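You operate a simulated robot arm through the tools that you are given. There is no shell and no other tool. Be economical: measure what you need, move in short steps, check, and stop when the job is done.

Carry out the task below with a simulated two-armed robot. There is one attempt and no reset: what you move stays moved.

## Task
Stand the lint roller and the stain brush on the teal tray.
Fine: hold the roller sleeve and the brush pot as you pull them out; sleeve and pot go on the slatted stand. Set down upright: blue lint roller, tufted stain brush, roller sleeve, brush pot.
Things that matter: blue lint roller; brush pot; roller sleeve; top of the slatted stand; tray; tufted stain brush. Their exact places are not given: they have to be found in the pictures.

It is judged by the outcome, as a careful person would: the job done as asked, and still so three seconds after it is handed in. It fails if anything else is knocked over, pushed out of place, dropped, spilled or broken.

## Robot
Two 7-joint arms with two-finger parallel grippers on one trunk, on a base that drives. Base frame: it is fixed to the floor where the robot stands at the start and does not move with it; the origin is under the middle of the robot, x ahead of it, y to its left, z up; the surface under the hand at the start is at about z = 90. Readings come in cm, rad, newtons and seconds.
The left shoulder is at the start at [6, 14.3, 92.6], the right one opposite. With the tool pointing down near the work surface each hand reaches from about 28 to 70 cm from the robot's upright axis, wherever it stands, measured 20 degrees to its own side. Places, roughly: top of the slatted stand [80, -70, 90]; tray [50, -10, 90]; tufted stain brush (4x4x19 cm) [60, -30, 100]. Payload 1.57 kg a hand.
Tool frame (each hand has its own): the origin (TCP) lies between the finger pads and is the grasp point; the fingertips stand 3 cm ahead of it; z points along the fingers, y is the line along which they close. The gripper opens to 11 cm. The fingers are 2.4 cm wide and 1.2 cm thick; the gripper's body (4.8 by 11.2 cm) begins 7.8 cm behind the TCP.
Orientation is that of the tool frame in the base frame, as a unit quaternion [w, x, y, z]. With the fingers straight down and closing along the base's y, the tool's x points along the base's -x, its y along +y and its z along -z.

## Interface
- The arms move only by the tool arm_command. It takes "left_commands", "right_commands" or both (then of equal length, played together; a hand with none holds still); each is one flat list of numbers, 7 for each row, row after row: the shift along the tool's x, y, z in mm, then the turn, a rotation vector about the tool's x, y, z in rad, then the closure, from 0 (fully open) to 1 (shut). In form: [dx, dy, dz, ax, ay, az, hand, dx, dy, dz, ax, ay, az, hand, ...]. A call has 1 to 8 rows; each row is the pose to reach, as a shift and turn from the pose commanded when the call began, along the tool's axes at that moment. A row lasts 0.2 s, in which the tool goes at most 5 cm and 0.15 rad; a call with a longer step from one row to the next is refused whole, and so is a gripper value outside its range. Where a pose cannot be reached the arm comes as near as it can. A force on the tool above 60 N (or 10 N above the force at the start of the call, whichever is more), or a blocked arm, ends the call early, and 0.2 s more pass. The fingers move at their own pace (about 4.5 cm/s each) and stop on an object; they squeeze with about 40 N. The grip force told is the motor's: it shows also when the fingers shut on nothing. Time passes only in rows, and 0.2 s behind the last, so rows that repeat a pose let the fingers close. It gives the time, the measured TCP pose, the force on the tool (base axes), the opening and the grip force at its end, in the units of the frame above (readings bear some noise), with the torque about the TCP (base axes, N m) and any sound that the robot's microphone picked up.
- Cameras (640 x 400 px; columns grow to the right, rows downward): "scene" is now at [4.55, -2.71, 153.88]; the picture's right is [-0.33, -0.94, 0.00], its down [-0.68, 0.24, -0.69] and it looks along [0.66, -0.23, -0.72] (base axes); focal length 252 px, centre (320, 200). "left" rides on the left gripper at [7, -1.6, -14.1] in its tool frame; the picture's right is [0.23, 0.97, 0.00], its down [-0.86, 0.20, -0.48] and it looks along [-0.47, 0.11, 0.88] (tool axes); focal length 222 px, centre (320, 200). "right" rides on the right gripper at [7, 1.6, -14.1] in its tool frame; the picture's right is [-0.23, 0.97, 0.00], its down [-0.86, -0.20, -0.48] and it looks along [-0.47, -0.11, 0.88] (tool axes); focal length 222 px, centre (320, 200).
- capture(camera): a new picture of that camera. The clock stands still meanwhile.
- raise_lower(by): slides the trunk up (or, below 0, down) by that many cm; the arms and the scene camera ride with it, the base frame stays. It gives what a move gives, with no picture.
- base_move(legs): drives the robot by 1 to 6 legs, each [ahead, left, turn to the left] in cm, cm and rad, along the robot's own axes; the way and the turn of a leg run together, so that a leg with both is an arc; at most 150 cm and 3.142 rad a leg. The arms and the cameras ride along, it lands a little off, and it stops where it bumps. It gives what a move gives.
- head_to(pan, tilt): turns the head with the scene camera to pan (to the left, within 1.501 rad either way) and tilt (down, from -0.506 to 1.204), counted from straight ahead of the robot. It gives what a move gives.
- probe_pixels(camera, pixels): for up to 12 pixels [column, row] of the newest picture of that camera ("zoom" is the newest enlarged one), the place [x, y, z] in the base frame of the surface seen there, good to about 0.2 cm. The clock stands still meanwhile.
- inspect(camera, box): a new picture of the part [left, top, right, bottom] of that camera's present view, enlarged. The clock stands still meanwhile.
- job_done(): hands the job in; it is judged then, once.

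Keep the steps short. Do not move on a guess: measure, check each grasp and each placing, and mend mistakes. In all there are 80 turns and 62 pictures (those below and enlarged ones count). Leave the grippers open and the arms clear of the work at the hand-in unless told otherwise, and finish with a single line.

The tools are called after ">>>" as name(argument=value, ...) on one line, values as JSON. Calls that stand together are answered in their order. arm_command: Moves the arms, as the interface text tells. Its arguments: {"type":"object","properties":{"left_commands":{"type":"array"},"right_commands":{"type":"array"}},"required":[]} The other tools are called the same way: raise_lower (by) slides the trunk up or down; base_move (legs) drives the base; head_to (pan, tilt) turns the head that bears the scene camera; capture (camera) takes a picture; probe_pixels (camera, pixels) gives the place of the surface under pixels of a picture; inspect (camera, box) takes an enlarged picture of a part of a camera's view; job_done () hands the job in.

At the start:

```text
t: 0.0
left_ee_pos: [46.09, 0.82, 100.01]
left_tcp_rot: [0.0, 0.0, 1.0, 0.001]
left_contact_force: [0.0, 0.3, -0.9]
left_torque: [0.0, 0.01, -0.02]
left_opening: 10.99
left_gripper_force: 0.1
right_ee_pos: [40.14, -30.0, 99.94]
right_tcp_rot: [-0.001, 0.0, 1.0, 0.0]
right_contact_force: [0.8, -0.1, -0.1]
right_torque: [-0.01, -0.03, -0.02]
right_opening: 10.99
right_gripper_force: 0.1
trunk travel left (down, up): [-52.5, 6.5]
robot x, y, heading: [0.45, -0.3, 0.0]
head pan, tilt: [-0.335, 0.803]
```

scene: 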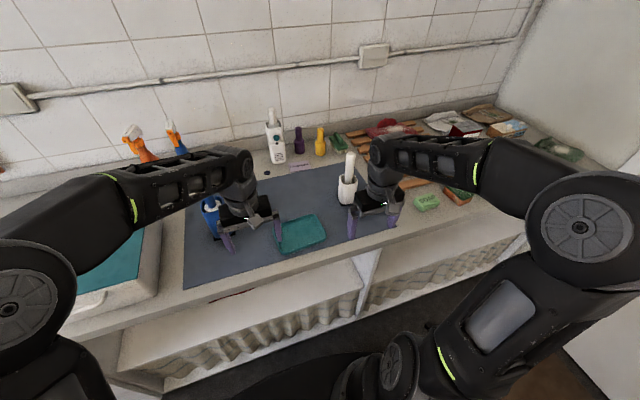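
right: 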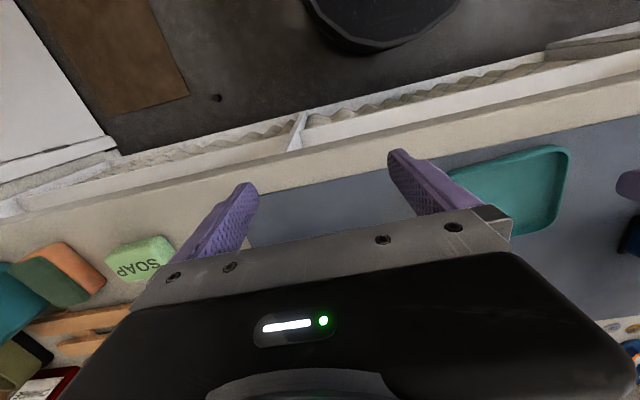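
left: 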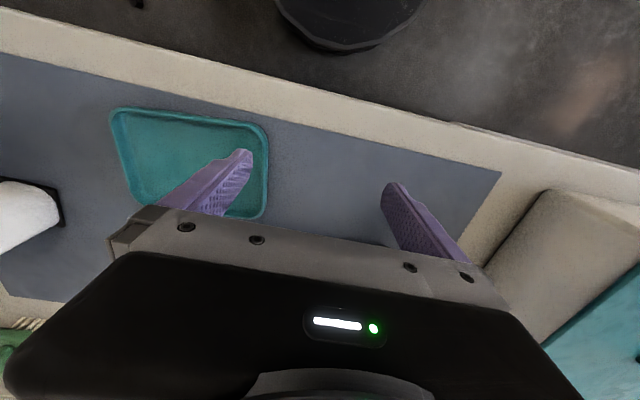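

I see a blue item near (210,215) and a white handle in a pot near (347,180). I'll zoom in on both areas first.

>>> inspect(camera="scene", box=[170, 130, 330, 270])

>>> inspect(camera="scene", box=[310, 90, 510, 230])

```text
2.86 times, centred on (250, 200) of scene
```

zoom: 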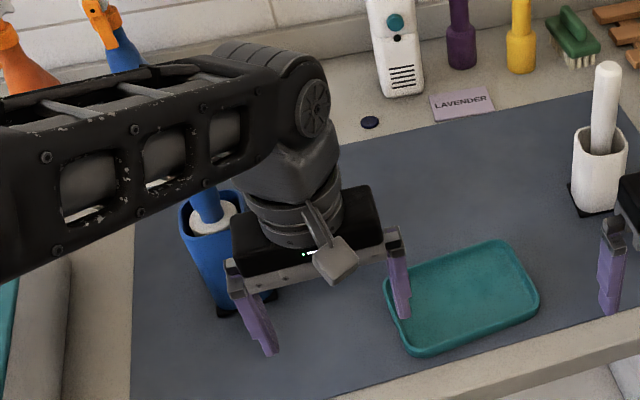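

```text
2.86 times, centred on (410, 160) of scene
```

zoom: 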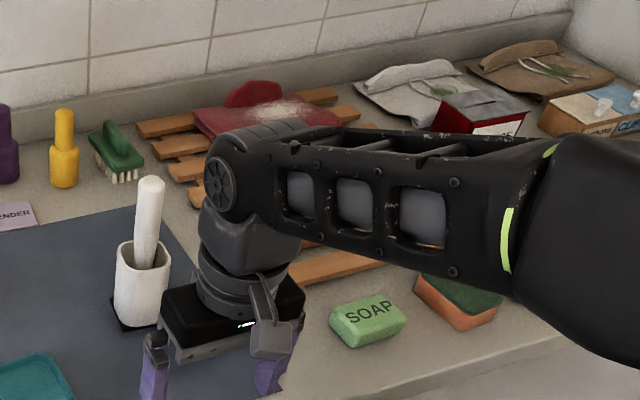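

The arms hide the stand and the roller. I'll probe a few points before moving.

>>> capture(camera="scene")

>>> probe_pixels(camera="scene", pixels=[[212, 200], [209, 218], [350, 158], [347, 190], [346, 176], [218, 236], [300, 235], [349, 202], [280, 252], [323, 242], [307, 215], [272, 228]])

```text
56 pictures are left
```

scene: 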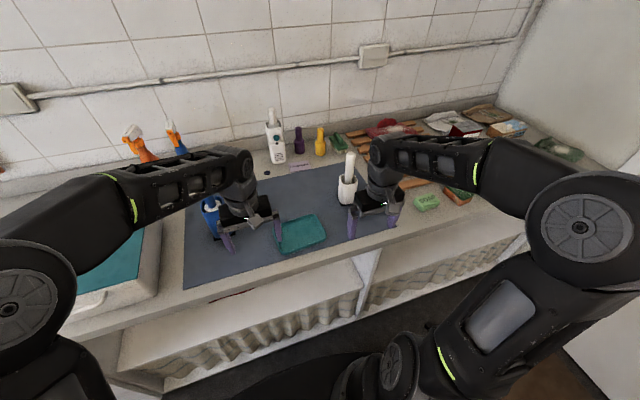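

```text
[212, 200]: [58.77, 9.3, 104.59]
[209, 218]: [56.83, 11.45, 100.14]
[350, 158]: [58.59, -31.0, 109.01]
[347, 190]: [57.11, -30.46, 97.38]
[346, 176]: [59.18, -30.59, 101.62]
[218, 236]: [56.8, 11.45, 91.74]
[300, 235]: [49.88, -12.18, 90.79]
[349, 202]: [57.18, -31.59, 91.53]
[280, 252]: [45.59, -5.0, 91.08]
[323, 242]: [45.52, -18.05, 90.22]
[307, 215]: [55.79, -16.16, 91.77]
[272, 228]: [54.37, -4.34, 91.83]
```

The roller sleeve is near (59, 10) and the pot near (59, -31). I'll draw both hands back and up to clear the view; nothing is in that direction.

>>> arm_command(left_commands=[30, 0, -30, 0, 0, 0, 0, 60, 0, -60, 0, 0, 0, 0, 90, 0, -90, 0, 0, 0, 0, 120, 0, -110, 0, 0, 0, 0, 140, 0, -120, 0, 0, 0, 0], right_commands=[20, 0, -30, 0, 0, 0, 0, 40, 0, -60, 0, 0, 0, 0, 60, 0, -90, 0, 0, 0, 0, 80, 0, -110, 0, 0, 0, 0, 100, 0, -120, 0, 0, 0, 0])

>>> capture(camera="scene")

```text
t: 1.2
left_ee_pos: [32.59, 0.65, 111.51]
left_tcp_rot: [0.0, 0.0, 1.0, 0.002]
left_contact_force: [0.5, 0.8, -0.3]
left_torque: [-0.01, 0.02, 0.01]
left_opening: 10.98
left_gripper_force: 0.1
left hand out of reach, approached as far as the arm can: row 5
right_ee_pos: [30.4, -30.12, 111.57]
right_tcp_rot: [0.0, 0.0, 1.0, 0.0]
right_contact_force: [-0.6, -0.3, 0.2]
right_torque: [-0.01, -0.03, 0.03]
right_opening: 11.0
right_gripper_force: 0.1
right hand out of reach, approached as far as the arm can: row 5
trunk travel left (down, up): [-52.5, 6.5]
robot x, y, heading: [0.15, -0.03, 0.001]
head pan, tilt: [-0.335, 0.803]
```

```text
55 pictures are left
```

scene: 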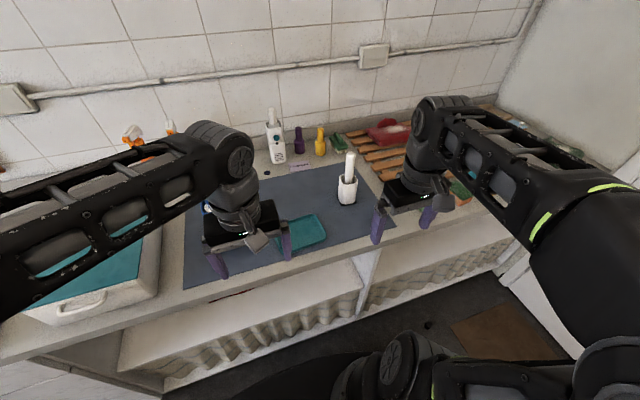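

Now the stand shows at (380,150). I'll zoom on it and the pot.

>>> inspect(camera="scene", box=[320, 110, 440, 215])

>>> probe_pixels(camera="scene", pixels=[[348, 137], [365, 150], [385, 175], [400, 150], [385, 140], [400, 127], [378, 166], [405, 170], [392, 165], [372, 156], [350, 157], [347, 182]])

```text
3.81 times, centred on (380, 162) of scene
```

zoom: 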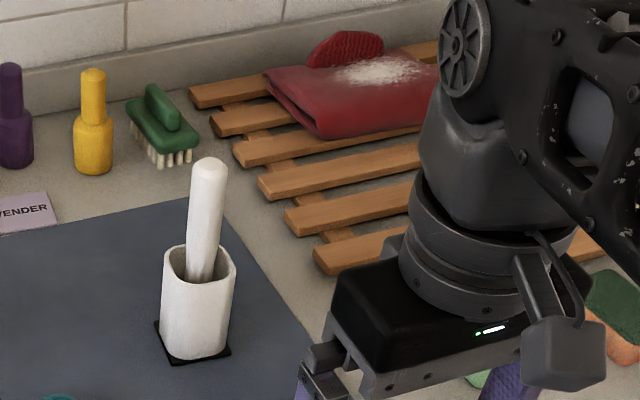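

```text
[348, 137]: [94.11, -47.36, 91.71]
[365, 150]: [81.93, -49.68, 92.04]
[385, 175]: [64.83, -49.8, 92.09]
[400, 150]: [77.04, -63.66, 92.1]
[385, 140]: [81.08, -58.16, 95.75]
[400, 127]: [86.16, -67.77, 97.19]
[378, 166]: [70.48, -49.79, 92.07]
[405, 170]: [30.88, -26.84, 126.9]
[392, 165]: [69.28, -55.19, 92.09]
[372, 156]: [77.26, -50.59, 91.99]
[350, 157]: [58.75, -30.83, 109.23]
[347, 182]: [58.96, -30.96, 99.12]
```

The stand's top is z≈92.1 with slats running along y; its near-left half is free, with a red pouch further back. Next I'll shift the left hand left to unblock the roller.

>>> arm_command(left_commands=[0, 40, 0, 0, 0, 0, 0, 0, 80, 0, 0, 0, 0, 0, 0, 120, 0, 0, 0, 0, 0, 0, 160, 0, 0, 0, 0, 0, 0, 200, 0, 0, 0, 0, 0], right_commands=[0, -40, 0, 0, 0, 0, 0, 0, -80, 0, 0, 0, 0, 0, 0, -80, 0, 0, 0, 0, 0, 0, -80, 0, 0, 0, 0, 0, 0, -80, 0, 0, 0, 0, 0])

>>> inspect(camera="scene", box=[180, 140, 340, 260])

>>> capture(camera="scene")

```text
t: 2.4
left_ee_pos: [32.28, 20.33, 111.74]
left_tcp_rot: [0.001, 0.001, 1.0, 0.001]
left_contact_force: [0.3, 0.0, -0.2]
left_torque: [0.03, -0.02, -0.01]
left_opening: 11.02
left_gripper_force: 0.2
left hand out of reach, approached as far as the arm can: row 2
right_ee_pos: [30.5, -38.32, 111.49]
right_tcp_rot: [0.001, 0.0, 1.0, 0.0]
right_contact_force: [0.3, 0.3, -0.6]
right_torque: [0.04, -0.03, 0.01]
right_opening: 11.0
right_gripper_force: 0.3
trunk travel left (down, up): [-52.5, 6.5]
robot x, y, heading: [-0.37, -0.19, 0.001]
head pan, tilt: [-0.335, 0.803]
```

```text
3.33 times, centred on (260, 200) of scene
```

zoom: 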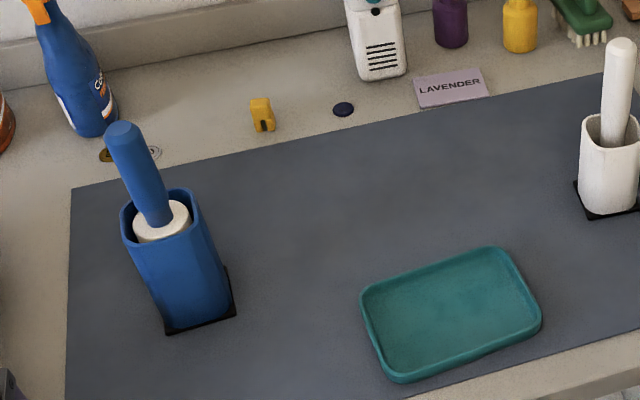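

```text
52 pictures are left
```

scene: 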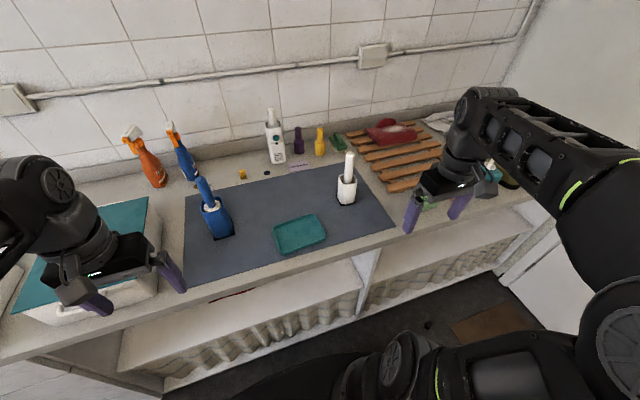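

Clear view now. I'll probe the roller, sleeve, tray and pot in the zoom picture.

>>> probe_pixels(camera="zoom", pixels=[[122, 132], [150, 195], [165, 208], [123, 205], [135, 248], [190, 238], [195, 192], [152, 290], [185, 322], [215, 290], [168, 332], [235, 314]])

>>> probe_pixels(camera="zoom", pixels=[[366, 292], [492, 252], [538, 322], [392, 378], [440, 320], [622, 45], [610, 130], [585, 118], [612, 148], [605, 190], [635, 135], [590, 218]])

```text
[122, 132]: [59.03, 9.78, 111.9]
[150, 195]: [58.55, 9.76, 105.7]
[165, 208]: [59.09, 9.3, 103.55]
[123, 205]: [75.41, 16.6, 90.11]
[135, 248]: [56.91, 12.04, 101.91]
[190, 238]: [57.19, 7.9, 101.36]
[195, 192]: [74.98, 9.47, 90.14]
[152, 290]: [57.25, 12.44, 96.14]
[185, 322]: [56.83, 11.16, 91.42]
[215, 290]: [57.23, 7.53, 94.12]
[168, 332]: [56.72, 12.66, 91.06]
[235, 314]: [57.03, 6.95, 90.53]
```

```text
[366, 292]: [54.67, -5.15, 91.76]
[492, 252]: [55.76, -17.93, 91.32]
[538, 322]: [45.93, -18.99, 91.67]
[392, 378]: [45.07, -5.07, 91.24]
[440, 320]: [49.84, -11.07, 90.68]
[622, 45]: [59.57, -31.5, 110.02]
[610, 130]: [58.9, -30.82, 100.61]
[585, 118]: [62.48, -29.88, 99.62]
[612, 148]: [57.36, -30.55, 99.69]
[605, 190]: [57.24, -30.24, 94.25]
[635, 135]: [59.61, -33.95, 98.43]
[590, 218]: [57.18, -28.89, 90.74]
```

Measured: sleeve x≈57–63, y 7–12.7, top 102; pot x≈57–62.5, y −34 to −28.5, top 100; tray floor z≈90.7. I plan to hold the pot with the right hand, tilted, and pull with the left. The base needs to go right and a bit forward, so I'll check the clearance below first.

>>> head_to(pan=0, tilt=1.2)

>>> capture(camera="scene")

>>> probe_pixels(camera="scene", pixels=[[320, 200], [320, 230], [320, 260], [320, 290], [320, 320], [320, 350], [320, 380], [250, 300], [390, 300]])

```text
t: 3.3
left_ee_pos: [32.42, 20.5, 111.66]
left_tcp_rot: [0.0, 0.0, 1.0, 0.0]
left_contact_force: [0.2, 0.4, -0.2]
left_torque: [-0.01, 0.01, 0.0]
left_opening: 10.99
left_gripper_force: 0.1
right_ee_pos: [30.63, -38.13, 111.5]
right_tcp_rot: [0.0, 0.0, 1.0, 0.0]
right_contact_force: [0.1, 0.0, -0.8]
right_torque: [0.01, -0.02, 0.0]
right_opening: 11.0
right_gripper_force: 0.1
trunk travel left (down, up): [-52.5, 6.5]
robot x, y, heading: [-0.37, -0.16, -0.002]
head pan, tilt: [0.0, 1.201]
```

```text
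51 pictures are left
```

scene: 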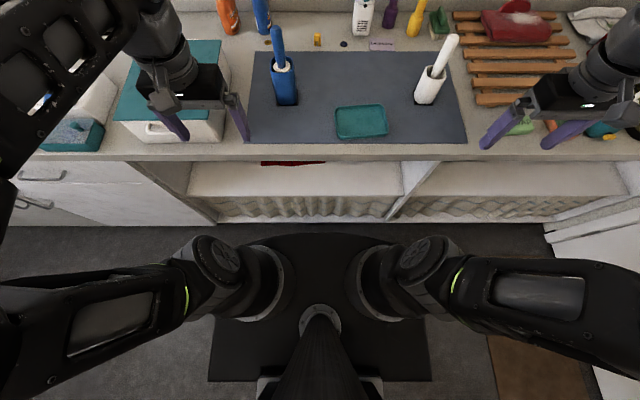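

```text
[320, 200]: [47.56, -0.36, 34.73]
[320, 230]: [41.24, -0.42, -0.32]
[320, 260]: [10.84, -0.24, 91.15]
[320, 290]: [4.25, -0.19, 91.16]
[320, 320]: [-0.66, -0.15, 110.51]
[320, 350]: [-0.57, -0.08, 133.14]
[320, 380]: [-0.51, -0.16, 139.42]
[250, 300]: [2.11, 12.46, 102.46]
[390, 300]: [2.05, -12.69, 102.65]
```

There's room ahead. I'll drive 6 cm ahead and 20 cm right, with hands high over clear counter, then raise the trunk for lift height.

>>> base_move(legs=[[0, -20, 0], [6, 0, 0]])

>>> raise_lower(by=6)

>>> head_to(pan=-0.1, tilt=0.85)

>>> capture(camera="scene")

```text
t: 5.4
left_ee_pos: [38.48, 0.66, 111.52]
left_tcp_rot: [-0.001, 0.0, 1.0, 0.0]
left_contact_force: [0.5, -0.4, -0.7]
left_torque: [0.04, 0.03, 0.0]
left_opening: 10.99
left_gripper_force: 0.1
right_ee_pos: [36.64, -57.95, 111.43]
right_tcp_rot: [-0.002, -0.001, 1.0, 0.0]
right_contact_force: [-0.2, 0.5, 0.3]
right_torque: [0.0, 0.01, -0.02]
right_opening: 10.98
right_gripper_force: 0.1
trunk travel left (down, up): [-52.5, 6.5]
robot x, y, heading: [5.72, -20.08, 0.001]
head pan, tilt: [0.0, 1.201]
```

```text
t: 6.4
left_ee_pos: [38.26, 0.55, 117.54]
left_tcp_rot: [0.0, 0.001, 1.0, 0.0]
left_contact_force: [-0.3, -0.4, -0.6]
left_torque: [-0.02, 0.02, 0.0]
left_opening: 11.01
left_gripper_force: 0.0
right_ee_pos: [36.4, -58.02, 117.49]
right_tcp_rot: [0.0, -0.001, 1.0, 0.0]
right_contact_force: [-0.6, 0.9, 0.1]
right_torque: [-0.01, 0.04, 0.02]
right_opening: 11.0
right_gripper_force: 0.0
trunk travel left (down, up): [-58.5, 0.5]
robot x, y, heading: [5.77, -19.57, -0.004]
head pan, tilt: [0.0, 1.201]
```

```text
t: 7.2
left_ee_pos: [38.35, 0.67, 117.7]
left_tcp_rot: [0.0, 0.0, 1.0, 0.0]
left_contact_force: [-0.5, -1.3, 0.4]
left_torque: [-0.01, -0.01, -0.03]
left_opening: 11.0
left_gripper_force: 0.0
right_ee_pos: [36.45, -58.0, 117.56]
right_tcp_rot: [-0.001, -0.001, 1.0, 0.0]
right_contact_force: [0.2, 0.1, -0.4]
right_torque: [-0.01, -0.03, -0.01]
right_opening: 10.99
right_gripper_force: 0.0
trunk travel left (down, up): [-58.5, 0.5]
robot x, y, heading: [5.73, -19.85, 0.002]
head pan, tilt: [-0.099, 0.85]
```

```text
50 pictures are left
```

scene: 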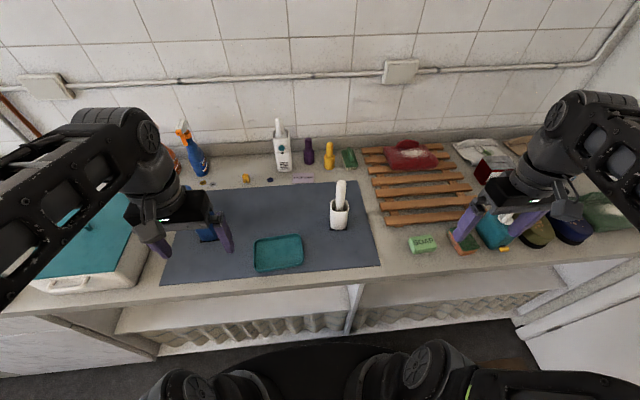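

Good clear view of pot and stand. I'll zoom on the pot and stand and measure both.

>>> inspect(camera="scene", box=[320, 130, 480, 240])

```text
3.64 times, centred on (400, 185) of scene
```

zoom: 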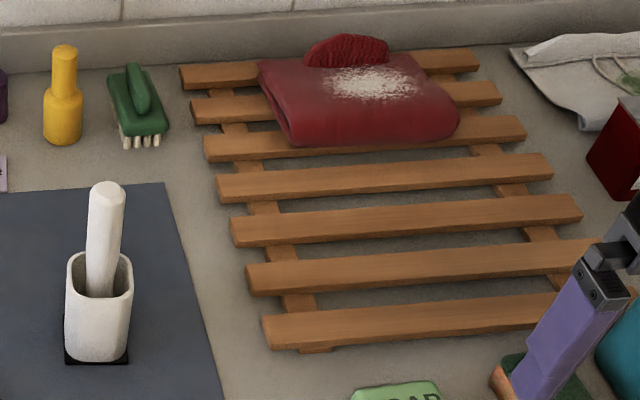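

>>> probe_pixels(camera="zoom", pixels=[[350, 318], [350, 332], [350, 262], [350, 282], [350, 218], [350, 237], [350, 177], [350, 192], [266, 325], [420, 260], [310, 290], [480, 215]])

>>> probe_pixels(camera="zoom", pixels=[[72, 280], [126, 282], [99, 300], [96, 330], [75, 258], [127, 258], [108, 187], [92, 210], [122, 210], [98, 358], [68, 340], [128, 340]])

```text
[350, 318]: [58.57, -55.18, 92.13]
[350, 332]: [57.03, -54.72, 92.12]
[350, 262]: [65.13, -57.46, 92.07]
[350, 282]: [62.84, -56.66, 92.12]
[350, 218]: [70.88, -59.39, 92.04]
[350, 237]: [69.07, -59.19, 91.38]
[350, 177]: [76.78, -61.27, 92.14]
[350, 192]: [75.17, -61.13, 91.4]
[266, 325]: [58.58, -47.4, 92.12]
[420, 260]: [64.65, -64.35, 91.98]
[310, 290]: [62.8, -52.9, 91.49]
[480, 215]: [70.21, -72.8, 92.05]
```

```text
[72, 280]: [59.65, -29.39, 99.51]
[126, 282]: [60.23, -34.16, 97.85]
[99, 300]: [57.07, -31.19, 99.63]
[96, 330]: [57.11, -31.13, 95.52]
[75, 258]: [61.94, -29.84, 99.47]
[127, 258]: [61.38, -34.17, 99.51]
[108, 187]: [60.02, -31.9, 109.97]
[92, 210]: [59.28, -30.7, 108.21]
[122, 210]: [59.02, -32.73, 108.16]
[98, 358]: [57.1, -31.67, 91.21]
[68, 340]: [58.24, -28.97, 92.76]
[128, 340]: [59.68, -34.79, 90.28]
```

Pot centre ≈ (59.8, −31.7), y width 5, top 99.6; handle centre ≈ (60.1, −31.8), top 110.2. I'll bring the right hand behind the pot at safe height, beginning the tilt.

>>> arm_command(right_commands=[-14, 44, 7, 0, 0, 0, 0, -28, 88, 14, 0, 0, 0, 0, -42, 132, 20, 0, -0.1, 0, 0, -56, 176, 26, 0, -0.2, 0, 0, -71, 220, 33, 0, -0.3, 0, 0, -85, 263, 40, 0, -0.45, 0, 0, -85, 263, 40, 0, -0.45, 0, 0])

```text
t: 8.8
left_ee_pos: [38.27, 0.53, 117.7]
left_tcp_rot: [0.0, 0.0, 1.0, 0.0]
left_contact_force: [-0.5, 0.0, 0.4]
left_torque: [0.02, 0.0, 0.0]
left_opening: 11.02
left_gripper_force: 0.0
right_ee_pos: [44.96, -31.66, 113.69]
right_tcp_rot: [0.224, -0.001, 0.975, 0.001]
right_contact_force: [0.5, 0.1, -0.9]
right_torque: [-0.03, 0.02, 0.01]
right_opening: 11.0
right_gripper_force: 0.1
trunk travel left (down, up): [-58.5, 0.5]
robot x, y, heading: [5.59, -19.79, 0.0]
head pan, tilt: [-0.099, 0.85]
```

Tilt is right. Now I'll descend behind the pot to (50.5, −31.7, 103) while finishing the tilt to 0.9.

>>> arm_command(right_commands=[-1, 0, 40, 0, -0.15, 0, 0, -2, 0, 80, 0, -0.3, 0, 0, -3, 0, 120, 0, -0.45, 0, 0, -3, 0, 120, 0, -0.45, 0, 0])

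>>> capture(camera="scene")

>>> capture(camera="right")

```text
t: 9.8
left_ee_pos: [38.53, 0.48, 117.63]
left_tcp_rot: [-0.001, 0.0, 1.0, 0.001]
left_contact_force: [-0.2, -0.5, 0.3]
left_torque: [0.04, 0.04, 0.01]
left_opening: 11.0
left_gripper_force: 0.0
right_ee_pos: [53.94, -30.41, 103.76]
right_tcp_rot: [0.434, -0.001, 0.901, 0.002]
right_contact_force: [1.1, -0.9, -0.1]
right_torque: [0.06, 0.01, 0.04]
right_opening: 11.0
right_gripper_force: 0.1
right hand out of reach, approached as far as the arm can: row 2, 3, 4
trunk travel left (down, up): [-58.5, 0.5]
robot x, y, heading: [5.99, -20.1, -0.002]
head pan, tilt: [-0.099, 0.85]
```

```text
48 pictures are left
```

scene: 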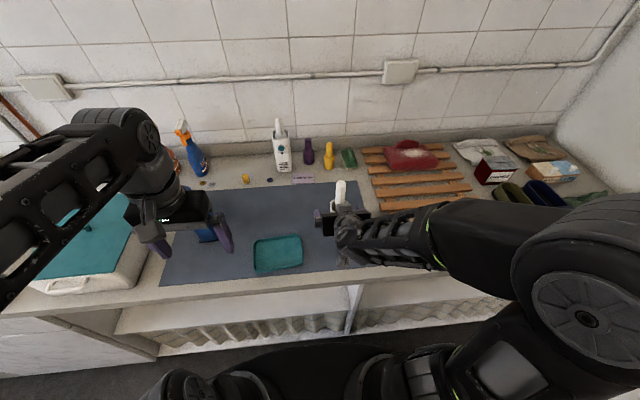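

```text
47 pictures are left
```

right: 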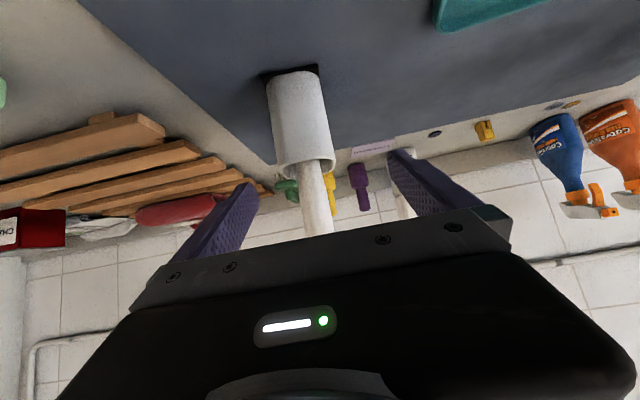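

The arm stopped slightly short of the too-close pose, but fingers straddle the handle with the pot between. I'll advance 6 cm along the fingers and check the reading.

>>> arm_command(right_commands=[0, 0, 30, 0, 0, 0, 0, 0, 0, 60, 0, 0, 0, 0, 0, 0, 60, 0, 0, 0, 0])

```text
t: 10.6
left_ee_pos: [38.25, 0.68, 117.64]
left_tcp_rot: [0.0, 0.0, 1.0, 0.001]
left_contact_force: [-0.7, 1.0, 0.4]
left_torque: [-0.01, 0.01, -0.01]
left_opening: 11.01
left_gripper_force: 0.0
right_ee_pos: [58.81, -30.21, 100.14]
right_tcp_rot: [0.435, 0.0, 0.901, 0.0]
right_contact_force: [0.0, 1.3, 0.0]
right_torque: [0.01, 0.0, 0.01]
right_opening: 10.99
right_gripper_force: 0.1
trunk travel left (down, up): [-58.5, 0.5]
robot x, y, heading: [5.89, -19.9, 0.004]
head pan, tilt: [-0.099, 0.85]
```

Now at (58.8, −30.2, 100.1). I'll correct to (59.8, −31.7, 95.3), at the pot's body.

>>> arm_command(right_commands=[10, -8, 12, 0, 0, 0, 0, 21, -15, 25, 0, 0, 0, 0, 31, -15, 38, 0, 0, 0, 0, 31, -15, 38, 0, 0, 0, 0])

>>> inspect(camera="right", box=[120, 20, 520, 270])

```text
t: 11.6
left_ee_pos: [38.18, 0.74, 117.63]
left_tcp_rot: [0.0, -0.001, 1.0, -0.001]
left_contact_force: [-0.6, 0.3, 0.2]
left_torque: [0.02, 0.02, -0.02]
left_opening: 11.02
left_gripper_force: 0.1
right_ee_pos: [59.87, -31.76, 95.53]
right_tcp_rot: [0.434, -0.001, 0.901, 0.0]
right_contact_force: [0.0, -0.9, 0.8]
right_torque: [-0.04, -0.01, 0.03]
right_opening: 11.0
right_gripper_force: 0.1
trunk travel left (down, up): [-58.5, 0.5]
robot x, y, heading: [5.95, -20.34, -0.002]
head pan, tilt: [-0.099, 0.85]
```

```text
1.60 times, centred on (320, 145) of right
```

zoom: 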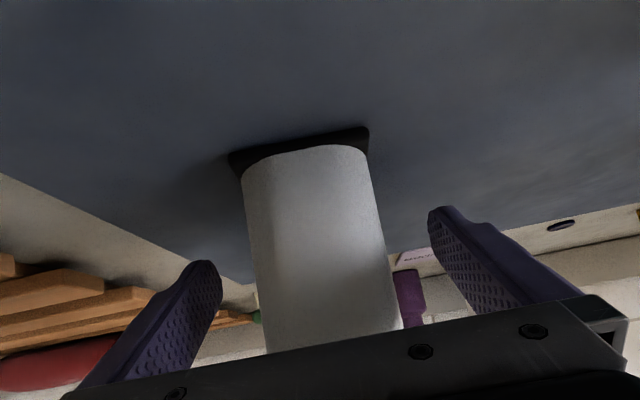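

The pot is centred between the pads. I'll close the right hand on it.

>>> arm_command(right_commands=[0, 0, 0, 0, 0, 0, 0.3, 0, 0, 0, 0, 0, 0, 0.5, 0, 0, 0, 0, 0, 0, 1, 0, 0, 0, 0, 0, 0, 1, 0, 0, 0, 0, 0, 0, 1, 0, 0, 0, 0, 0, 0, 1])

```text
t: 13.0
left_ee_pos: [38.32, 0.68, 117.64]
left_tcp_rot: [0.0, 0.0, 1.0, 0.0]
left_contact_force: [-0.5, 0.4, -0.5]
left_torque: [-0.02, 0.03, 0.0]
left_opening: 11.0
left_gripper_force: 0.0
right_ee_pos: [59.82, -31.79, 95.53]
right_tcp_rot: [0.434, -0.001, 0.901, 0.0]
right_contact_force: [-0.1, 0.1, 2.6]
right_torque: [0.13, 0.01, 0.01]
right_opening: 5.59
right_gripper_force: 37.9
trunk travel left (down, up): [-58.5, 0.5]
robot x, y, heading: [5.92, -20.27, -0.001]
head pan, tilt: [-0.099, 0.85]
```

Pot held (5.6 cm, 38 N). Now the left hand: first yaw it −60° while moving towards (45, −12, 119).

>>> arm_command(left_commands=[-10, -18, -2, 0, 0, 0.149, 0, -19, -36, -4, 0, 0, 0.298, 0, -29, -54, -6, 0, 0, 0.447, 0, -38, -72, -8, 0, 0, 0.596, 0, -48, -91, -10, 0, 0, 0.745, 0, -58, -109, -12, 0, 0, 0.895, 0, -67, -127, -14, 0, 0, 1.044, 0, -67, -127, -14, 0, 0, 1.044, 0], right_commands=[0, 0, 0, 0, 0, 0, 1, 0, 0, 0, 0, 0, 0, 1, 0, 0, 0, 0, 0, 0, 1, 0, 0, 0, 0, 0, 0, 1, 0, 0, 0, 0, 0, 0, 1, 0, 0, 0, 0, 0, 0, 1, 0, 0, 0, 0, 0, 0, 1, 0, 0, 0, 0, 0, 0, 1])

```text
t: 14.8
left_ee_pos: [46.71, -13.27, 118.29]
left_tcp_rot: [0.001, 0.5, 0.866, 0.0]
left_contact_force: [-0.1, -0.8, 0.0]
left_torque: [0.01, -0.02, -0.02]
left_opening: 11.01
left_gripper_force: 0.1
left hand out of reach, approached as far as the arm can: row 7, 8
right_ee_pos: [59.86, -31.84, 95.6]
right_tcp_rot: [0.435, 0.0, 0.9, -0.001]
right_contact_force: [0.7, -1.0, 5.2]
right_torque: [0.14, 0.02, -0.12]
right_opening: 5.59
right_gripper_force: 39.7
trunk travel left (down, up): [-58.5, 0.5]
robot x, y, heading: [5.87, -19.84, -0.0]
head pan, tilt: [-0.099, 0.85]
```

Yaw is right. Next, tilt to 45° and move to (55.9, −24.5, 115.5), above and beside the handle.

>>> arm_command(left_commands=[-24, 4, 4, 0, -0.13, 0, 0, -48, 8, 9, 0, -0.26, 0, 0, -72, 12, 14, 0, -0.39, 0, 0, -96, 16, 19, 0, -0.52, 0, 0, -120, 20, 24, 0, -0.65, 0, 0, -143, 24, 28, 0, -0.785, 0, 0, -143, 24, 28, 0, -0.785, 0, 0])

>>> capture(camera="scene")

>>> capture(camera="left")

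```text
t: 16.4
left_ee_pos: [56.03, -24.39, 115.37]
left_tcp_rot: [0.333, 0.46, 0.801, -0.19]
left_contact_force: [0.2, 0.4, 0.3]
left_torque: [-0.01, 0.0, 0.03]
left_opening: 10.98
left_gripper_force: 0.1
right_ee_pos: [59.74, -31.81, 95.36]
right_tcp_rot: [0.435, -0.001, 0.9, 0.0]
right_contact_force: [2.8, -2.2, 6.9]
right_torque: [0.07, -0.05, -0.02]
right_opening: 5.57
right_gripper_force: 40.5
trunk travel left (down, up): [-58.5, 0.5]
robot x, y, heading: [5.75, -20.14, 0.002]
head pan, tilt: [-0.099, 0.85]
```

```text
45 pictures are left
```

scene: 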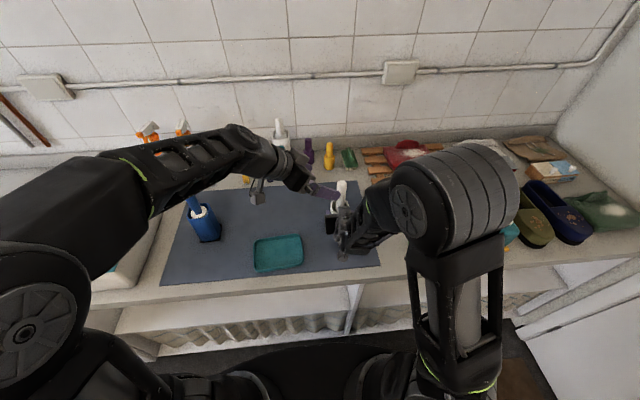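

```text
44 pictures are left
```

left: 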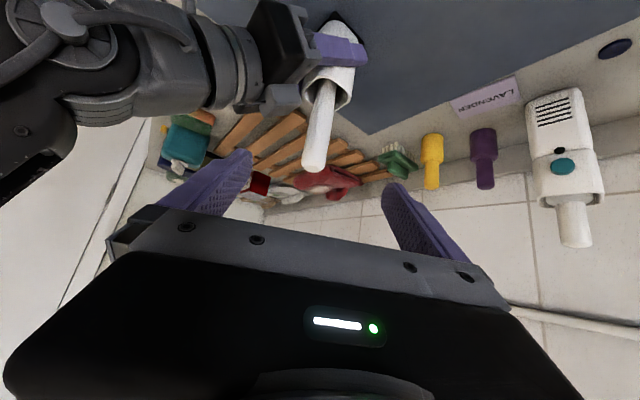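

The handle sits between the left fingers, ahead. I'll probe the handle in the left picture to refine.

>>> probe_pixels(camera="left", pixels=[[314, 165], [318, 140], [322, 110], [309, 140], [328, 140], [323, 90]])

```text
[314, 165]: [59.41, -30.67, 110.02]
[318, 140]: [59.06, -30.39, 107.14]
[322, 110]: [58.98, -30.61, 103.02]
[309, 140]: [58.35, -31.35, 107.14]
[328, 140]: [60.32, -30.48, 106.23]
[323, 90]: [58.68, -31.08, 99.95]
```

Handle centre ≈ (59.7, −31.6). I'll advance 11.6 cm along the fingers and then close.

>>> arm_command(left_commands=[0, -4, 40, 0, 0, 0, 0, 1, -4, 80, 0, 0, 0, 0, 2, -4, 116, 0, 0, 0, 0, 2, -4, 116, 0, 0, 0, 0])

>>> arm_command(left_commands=[0, 0, 0, 0, 0, 0, 0.5, 0, 0, 0, 0, 0, 0, 1, 0, 0, 0, 0, 0, 0, 1, 0, 0, 0, 0, 0, 0, 1, 0, 0, 0, 0, 0, 0, 1, 0, 0, 0, 0, 0, 0, 1])

>>> inspect(camera="scene", box=[240, 130, 400, 260])

```text
t: 17.4
left_ee_pos: [59.66, -31.48, 107.12]
left_tcp_rot: [0.332, 0.46, 0.801, -0.19]
left_contact_force: [0.6, -0.1, -0.5]
left_torque: [0.0, 0.0, 0.0]
left_opening: 10.99
left_gripper_force: 0.1
right_ee_pos: [59.81, -31.76, 95.53]
right_tcp_rot: [0.434, 0.0, 0.901, -0.001]
right_contact_force: [-0.3, 0.9, 8.3]
right_torque: [0.25, 0.0, -0.07]
right_opening: 5.56
right_gripper_force: 40.0
trunk travel left (down, up): [-58.5, 0.5]
robot x, y, heading: [5.78, -20.16, -0.001]
head pan, tilt: [-0.099, 0.85]
```

```text
t: 18.8
left_ee_pos: [59.7, -31.54, 107.26]
left_tcp_rot: [0.332, 0.461, 0.801, -0.191]
left_contact_force: [-0.4, -1.0, 0.6]
left_torque: [-0.13, 0.2, -0.03]
left_opening: 2.58
left_gripper_force: 22.8
right_ee_pos: [59.92, -31.7, 95.54]
right_tcp_rot: [0.434, 0.0, 0.901, -0.001]
right_contact_force: [-0.6, 1.0, 4.6]
right_torque: [0.25, 0.04, 0.04]
right_opening: 5.56
right_gripper_force: 40.4
trunk travel left (down, up): [-58.5, 0.5]
robot x, y, heading: [5.73, -19.7, 0.003]
head pan, tilt: [-0.099, 0.85]
```

```text
3.08 times, centred on (320, 195) of scene
```

zoom: 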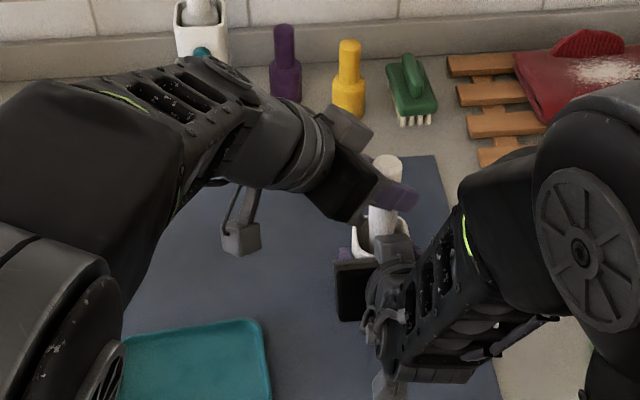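

Handle held (2.6 cm). I'll pull up 4 cm gently and check forces.

>>> arm_command(left_commands=[0, 0, 0, 0, 0, 0, 1, -7, 0, -7, 0, 0, 0, 1, -14, 0, -14, 0, 0, 0, 1, -21, 0, -21, 0, 0, 0, 1, -28, 0, -28, 0, 0, 0, 1])

```text
t: 20.0
left_ee_pos: [59.63, -31.38, 111.07]
left_tcp_rot: [0.331, 0.461, 0.801, -0.191]
left_contact_force: [0.1, 0.6, -0.5]
left_torque: [-0.01, 0.04, -0.02]
left_opening: 2.55
left_gripper_force: 36.4
right_ee_pos: [59.84, -31.7, 95.51]
right_tcp_rot: [0.434, -0.001, 0.901, -0.001]
right_contact_force: [-2.5, 0.8, 4.8]
right_torque: [0.24, 0.05, 0.05]
right_opening: 5.58
right_gripper_force: 39.9
trunk travel left (down, up): [-58.5, 0.5]
robot x, y, heading: [5.52, -19.77, -0.005]
head pan, tilt: [-0.099, 0.85]
```

Little resistance and the pot stays. I'll raise it another 9 cm.

>>> arm_command(left_commands=[-11, 0, -11, 0, 0, 0, 1, -22, 0, -22, 0, 0, 0, 1, -33, 0, -33, 0, 0, 0, 1, -44, 0, -44, 0, 0, 0, 1, -55, 0, -55, 0, 0, 0, 1, -64, 0, -64, 0, 0, 0, 1, -64, 0, -64, 0, 0, 0, 1])

>>> capture(camera="scene")

>>> capture(camera="left")

```text
t: 21.6
left_ee_pos: [59.67, -31.52, 120.15]
left_tcp_rot: [0.332, 0.461, 0.8, -0.192]
left_contact_force: [0.0, 0.8, -0.7]
left_torque: [0.02, -0.05, 0.01]
left_opening: 2.57
left_gripper_force: 37.4
right_ee_pos: [59.89, -31.74, 95.55]
right_tcp_rot: [0.434, 0.001, 0.901, -0.002]
right_contact_force: [-1.2, 2.0, 5.4]
right_torque: [0.25, 0.04, -0.01]
right_opening: 5.58
right_gripper_force: 40.0
trunk travel left (down, up): [-58.5, 0.5]
robot x, y, heading: [6.03, -19.71, 0.003]
head pan, tilt: [-0.099, 0.85]
```

```text
42 pictures are left
```

scene: 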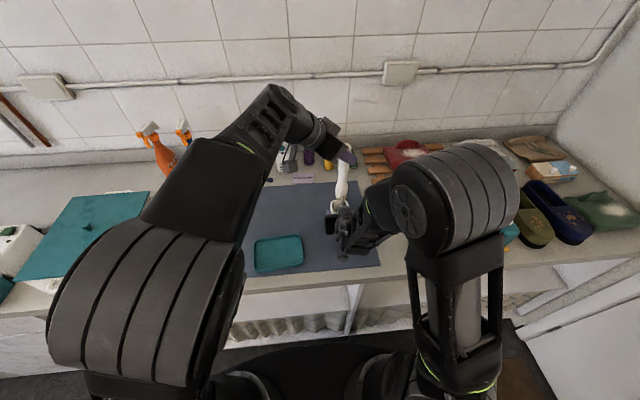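

```text
41 pictures are left
```

left: 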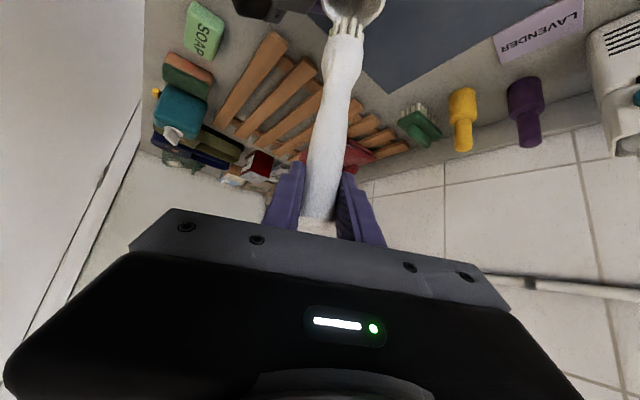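

The tufts show at (345,22). I'll probe to see how far the tip is out and whether it is vertical.

>>> probe_pixels(camera="left", pixels=[[345, 30], [343, 45], [342, 70], [335, 110], [322, 185], [338, 24], [356, 30], [366, 20]])

```text
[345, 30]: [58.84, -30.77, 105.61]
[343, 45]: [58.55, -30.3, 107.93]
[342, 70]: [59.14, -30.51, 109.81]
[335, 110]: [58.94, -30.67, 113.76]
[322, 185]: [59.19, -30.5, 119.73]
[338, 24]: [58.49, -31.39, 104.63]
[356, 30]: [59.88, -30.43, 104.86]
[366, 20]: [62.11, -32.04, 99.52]
```

The brush is out, its tip at z≈104.3 (16 cm below TCP), vertical. I'll move it left first (away from the right hand), then over the tray at (51, −15.5), tip ≈99.

>>> arm_command(left_commands=[20, 16, -20, 0, 0, 0, 1, 40, 32, -40, 0, 0, 0, 1, 60, 49, -60, 0, 0, 0, 1, 80, 65, -80, 0, 0, 0, 1, 108, 45, -85, 0, 0, 0, 1, 136, 25, -90, 0, 0, 0, 1, 164, 5, -94, 0, 0, 0, 1, 164, 5, -94, 0, 0, 0, 1])

>>> capture(camera="left")

>>> inspect(camera="scene", box=[220, 140, 380, 280])

```text
t: 23.4
left_ee_pos: [50.98, -15.55, 115.1]
left_tcp_rot: [0.332, 0.461, 0.801, -0.191]
left_contact_force: [-0.1, -0.1, -0.6]
left_torque: [0.0, -0.02, 0.01]
left_opening: 2.53
left_gripper_force: 36.6
right_ee_pos: [59.79, -31.73, 95.66]
right_tcp_rot: [0.435, 0.0, 0.901, -0.001]
right_contact_force: [-1.9, 0.1, 6.2]
right_torque: [0.23, 0.08, 0.03]
right_opening: 5.57
right_gripper_force: 39.8
trunk travel left (down, up): [-58.5, 0.5]
robot x, y, heading: [5.85, -20.07, -0.005]
head pan, tilt: [-0.099, 0.85]
```

```text
40 pictures are left
```

left: 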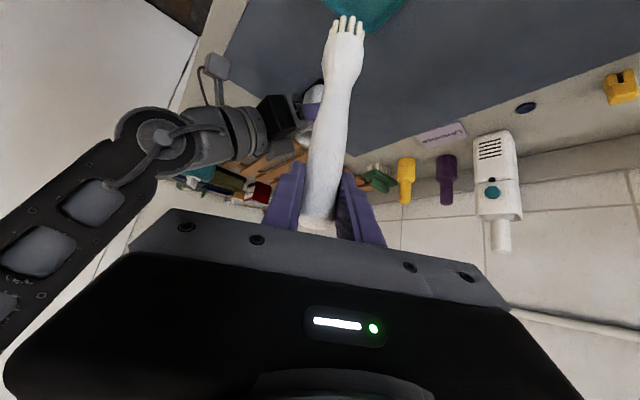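

```text
2.86 times, centred on (300, 210) of scene
```

zoom: 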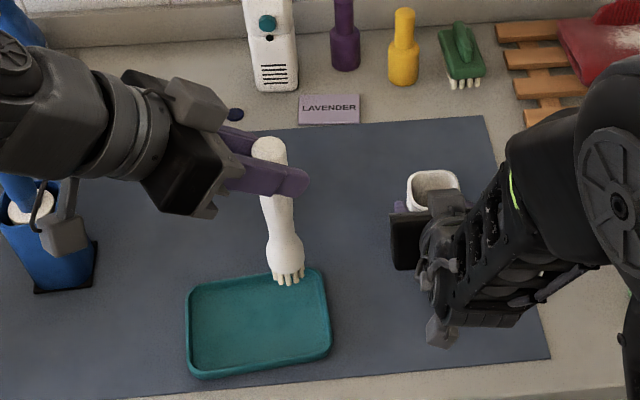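

The brush hangs over the right part of the tray. I'll lower 7.8 cm, to just above the tray floor.

>>> arm_command(left_commands=[14, 0, 14, 0, 0, 0, 1, 28, 0, 28, 0, 0, 0, 1, 42, 0, 42, 0, 0, 0, 1, 52, 0, 52, 0, 0, 0, 1, 55, 0, 55, 0, 0, 0, 1, 55, 0, 55, 0, 0, 0, 1])

>>> inspect(camera="scene", box=[230, 180, 350, 280])

```text
t: 24.8
left_ee_pos: [51.1, -15.45, 107.38]
left_tcp_rot: [0.331, 0.461, 0.801, -0.191]
left_contact_force: [-0.6, -0.6, -1.2]
left_torque: [0.01, 0.02, 0.0]
left_opening: 2.53
left_gripper_force: 36.5
right_ee_pos: [59.87, -31.9, 95.54]
right_tcp_rot: [0.435, 0.0, 0.901, -0.001]
right_contact_force: [-1.1, -0.4, 5.5]
right_torque: [0.13, 0.05, 0.02]
right_opening: 5.6
right_gripper_force: 40.0
trunk travel left (down, up): [-58.5, 0.5]
robot x, y, heading: [6.22, -20.31, -0.003]
head pan, tilt: [-0.099, 0.85]
```

```text
4.00 times, centred on (290, 230) of scene
```

zoom: 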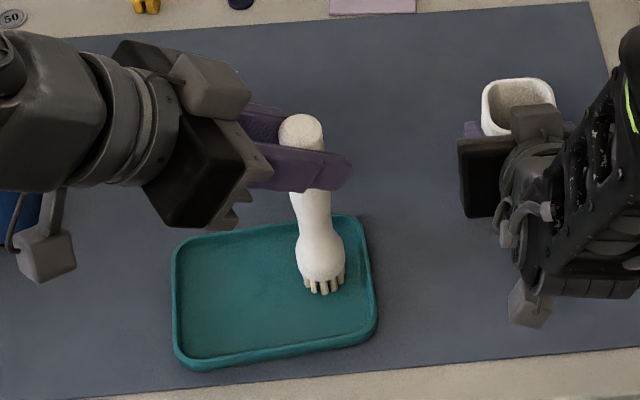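

Just above the floor. I'll probe the tuft tip to see the remaining gap.

>>> probe_pixels(camera="zoom", pixels=[[322, 289], [311, 286], [335, 288], [325, 300], [322, 265], [300, 122], [200, 260], [368, 300]])

```text
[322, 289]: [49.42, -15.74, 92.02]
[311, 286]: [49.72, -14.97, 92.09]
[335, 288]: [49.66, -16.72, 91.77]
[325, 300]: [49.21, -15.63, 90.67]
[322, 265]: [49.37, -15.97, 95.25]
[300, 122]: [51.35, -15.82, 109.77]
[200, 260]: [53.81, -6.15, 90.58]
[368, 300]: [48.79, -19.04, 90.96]
```

About 0.7 cm remains. I'll lower 0.6 cm, then in small steps.

>>> arm_command(left_commands=[2, 0, 2, 0, 0, 0, 1, 4, 0, 4, 0, 0, 0, 1, 4, 0, 4, 0, 0, 0, 1])

>>> arm_command(left_commands=[1, 0, 1, 0, 0, 0, 1, 1.5, 0, 1.5, 0, 0, 0, 1, 1.5, 0, 1.5, 0, 0, 0, 1])

```text
t: 25.6
left_ee_pos: [51.1, -15.48, 106.82]
left_tcp_rot: [0.333, 0.46, 0.8, -0.191]
left_contact_force: [-0.7, 1.0, 9.3]
left_torque: [0.08, 0.03, -0.02]
left_opening: 2.52
left_gripper_force: 36.5
right_ee_pos: [59.8, -31.69, 95.48]
right_tcp_rot: [0.435, 0.0, 0.901, -0.001]
right_contact_force: [1.9, 0.4, 1.4]
right_torque: [0.03, -0.11, 0.0]
right_opening: 5.61
right_gripper_force: 40.4
trunk travel left (down, up): [-58.5, 0.5]
robot x, y, heading: [5.54, -19.72, -0.004]
head pan, tilt: [-0.099, 0.85]
```

```text
t: 26.4
left_ee_pos: [50.89, -15.45, 106.8]
left_tcp_rot: [0.335, 0.46, 0.8, -0.189]
left_contact_force: [2.0, 0.3, 35.0]
left_torque: [-0.05, -0.22, -0.13]
left_opening: 2.48
left_gripper_force: 36.7
right_ee_pos: [59.68, -31.83, 95.55]
right_tcp_rot: [0.435, 0.0, 0.9, -0.001]
right_contact_force: [0.6, 0.7, -0.1]
right_torque: [-0.01, 0.04, 0.0]
right_opening: 5.58
right_gripper_force: 40.6
trunk travel left (down, up): [-58.5, 0.5]
robot x, y, heading: [5.61, -19.73, 0.001]
head pan, tilt: [-0.099, 0.85]
```

It's firmly on the tray (35 N). I'll back off 2 mm to release the pressure, then open.

>>> arm_command(left_commands=[-1.5, 0, -1.5, 0, 0, 0, 1, -1.5, 0, -1.5, 0, 0, 0, 0.72, -1.5, 0, -1.5, 0, 0, 0, 0.65, -1.5, 0, -1.5, 0, 0, 0, 0.5, -1.5, 0, -1.5, 0, 0, 0, 0.3, -1.5, 0, -1.5, 0, 0, 0, 0.1, -1.5, 0, -1.5, 0, 0, 0, 0])

>>> inspect(camera="scene", box=[230, 180, 350, 280])

```text
t: 28.0
left_ee_pos: [51.02, -15.47, 106.79]
left_tcp_rot: [0.332, 0.461, 0.801, -0.191]
left_contact_force: [-0.3, -0.1, 1.3]
left_torque: [-0.02, 0.02, 0.01]
left_opening: 11.02
left_gripper_force: 0.0
right_ee_pos: [59.88, -31.81, 95.47]
right_tcp_rot: [0.434, -0.001, 0.901, 0.0]
right_contact_force: [-3.1, -1.7, 4.7]
right_torque: [0.03, 0.13, 0.09]
right_opening: 5.58
right_gripper_force: 40.6
trunk travel left (down, up): [-58.5, 0.5]
robot x, y, heading: [5.91, -20.15, 0.0]
head pan, tilt: [-0.099, 0.85]
```

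```text
4.00 times, centred on (290, 230) of scene
```

zoom: 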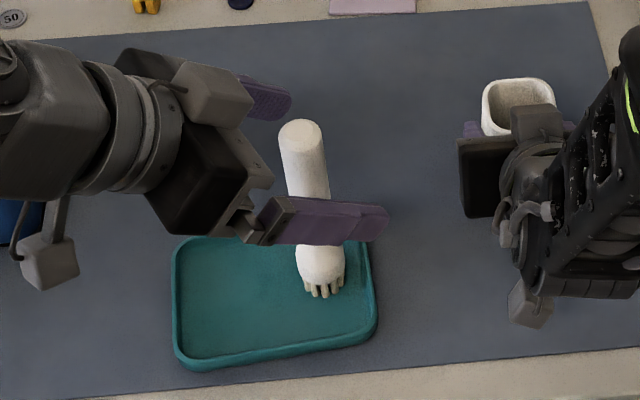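

The brush stands on its own. I'll retract the left hand along its fingers and lift the pot 6 cm with the right.

>>> arm_command(left_commands=[0, 0, -25, 0, 0, 0, 0, 0, 0, -50, 0, 0, 0, 0, 0, 0, -80, 0, 0, 0, 0, 0, 0, -110, 0, 0, 0, 0, 0, 0, -110, 0, 0, 0, 0], right_commands=[0, 0, 0, 0, 0, 0, 1, -8, 0, -6, 0, 0, 0, 1, -23, 0, -18, 0, 0, 0, 1, -47, 0, -37, 0, 0, 0, 1, -47, 0, -37, 0, 0, 0, 1])

>>> capture(camera="scene")

>>> inspect(camera="right", box=[120, 20, 520, 270])

```text
t: 29.2
left_ee_pos: [47.11, -8.68, 114.68]
left_tcp_rot: [0.332, 0.46, 0.801, -0.191]
left_contact_force: [0.3, 0.1, 0.1]
left_torque: [0.0, 0.03, 0.03]
left_opening: 11.03
left_gripper_force: 0.2
right_ee_pos: [60.01, -31.83, 101.36]
right_tcp_rot: [0.435, 0.0, 0.901, 0.0]
right_contact_force: [-0.3, 0.6, -2.2]
right_torque: [0.0, -0.01, 0.0]
right_opening: 5.6
right_gripper_force: 40.3
trunk travel left (down, up): [-58.5, 0.5]
robot x, y, heading: [5.74, -19.6, -0.001]
head pan, tilt: [-0.099, 0.85]
```

```text
36 pictures are left
```

scene: 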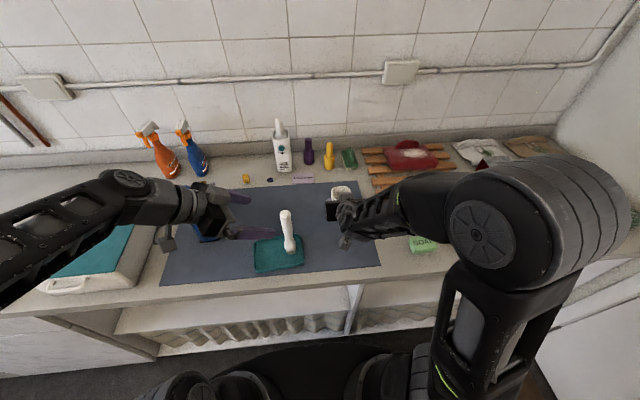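

```text
1.60 times, centred on (320, 145) of right
```

zoom: 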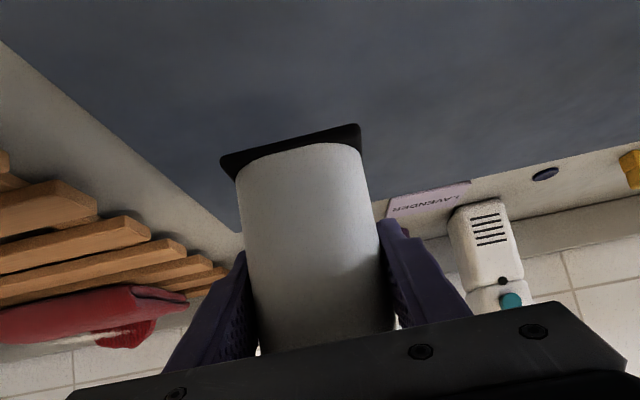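

The pot lifted with its black foot. I'll probe the foot's edges for its height and size.

>>> probe_pixels(camera="zoom", pixels=[[224, 158], [228, 175], [357, 127], [361, 145], [292, 142], [300, 250], [250, 230], [372, 230]])

```text
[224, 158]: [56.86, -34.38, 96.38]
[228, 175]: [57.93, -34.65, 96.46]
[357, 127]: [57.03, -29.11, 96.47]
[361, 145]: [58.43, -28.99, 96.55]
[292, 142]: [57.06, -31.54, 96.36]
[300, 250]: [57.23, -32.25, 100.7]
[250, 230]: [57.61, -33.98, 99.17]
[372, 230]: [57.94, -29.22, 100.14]
```

The foot is 5.2 cm below TCP, centred. I'll carry the pot to above the stand at (73.5, −53), foot at z≈98.

>>> arm_command(right_commands=[-16, -15, 0, 0, 0, 0, 1, -32, -50, 15, 0, 0, 0, 1, -49, -90, 33, 0, 0, 0, 1, -66, -130, 53, 0, 0, 0, 1, -83, -170, 73, 0, 0, 0, 1, -100, -212, 93, 0, 0, 0, 1, -100, -212, 93, 0, 0, 0, 1])

>>> inspect(camera="scene", box=[320, 110, 520, 250])

>>> capture(camera="right")

```text
t: 30.8
left_ee_pos: [47.07, -8.72, 114.56]
left_tcp_rot: [0.332, 0.46, 0.801, -0.191]
left_contact_force: [0.5, -0.1, -0.5]
left_torque: [-0.01, -0.03, 0.0]
left_opening: 10.99
left_gripper_force: 0.0
right_ee_pos: [66.52, -46.9, 109.82]
right_tcp_rot: [0.435, -0.001, 0.901, 0.0]
right_contact_force: [0.5, -0.4, -1.1]
right_torque: [0.01, 0.02, 0.01]
right_opening: 5.57
right_gripper_force: 40.5
right hand out of reach, approached as far as the arm can: row 3, 4, 5, 6, 7
trunk travel left (down, up): [-58.5, 0.5]
robot x, y, heading: [5.65, -19.46, 0.001]
head pan, tilt: [-0.099, 0.85]
```

```text
2.86 times, centred on (420, 180) of scene
```

zoom: 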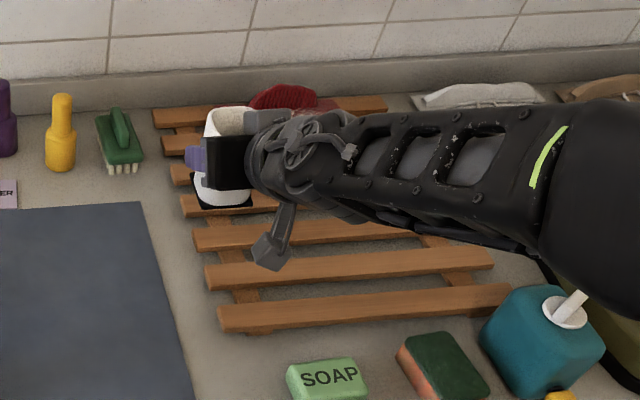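

```text
33 pictures are left
```

right: 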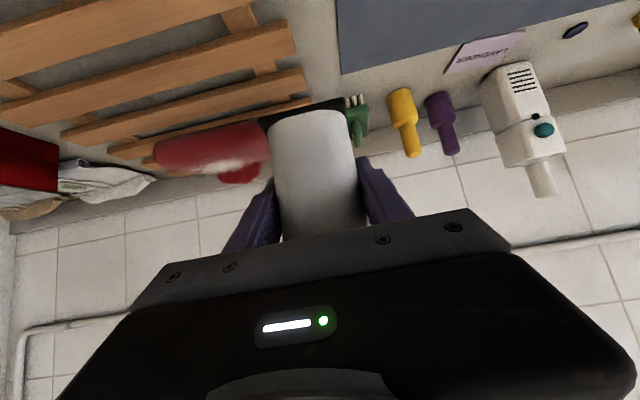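

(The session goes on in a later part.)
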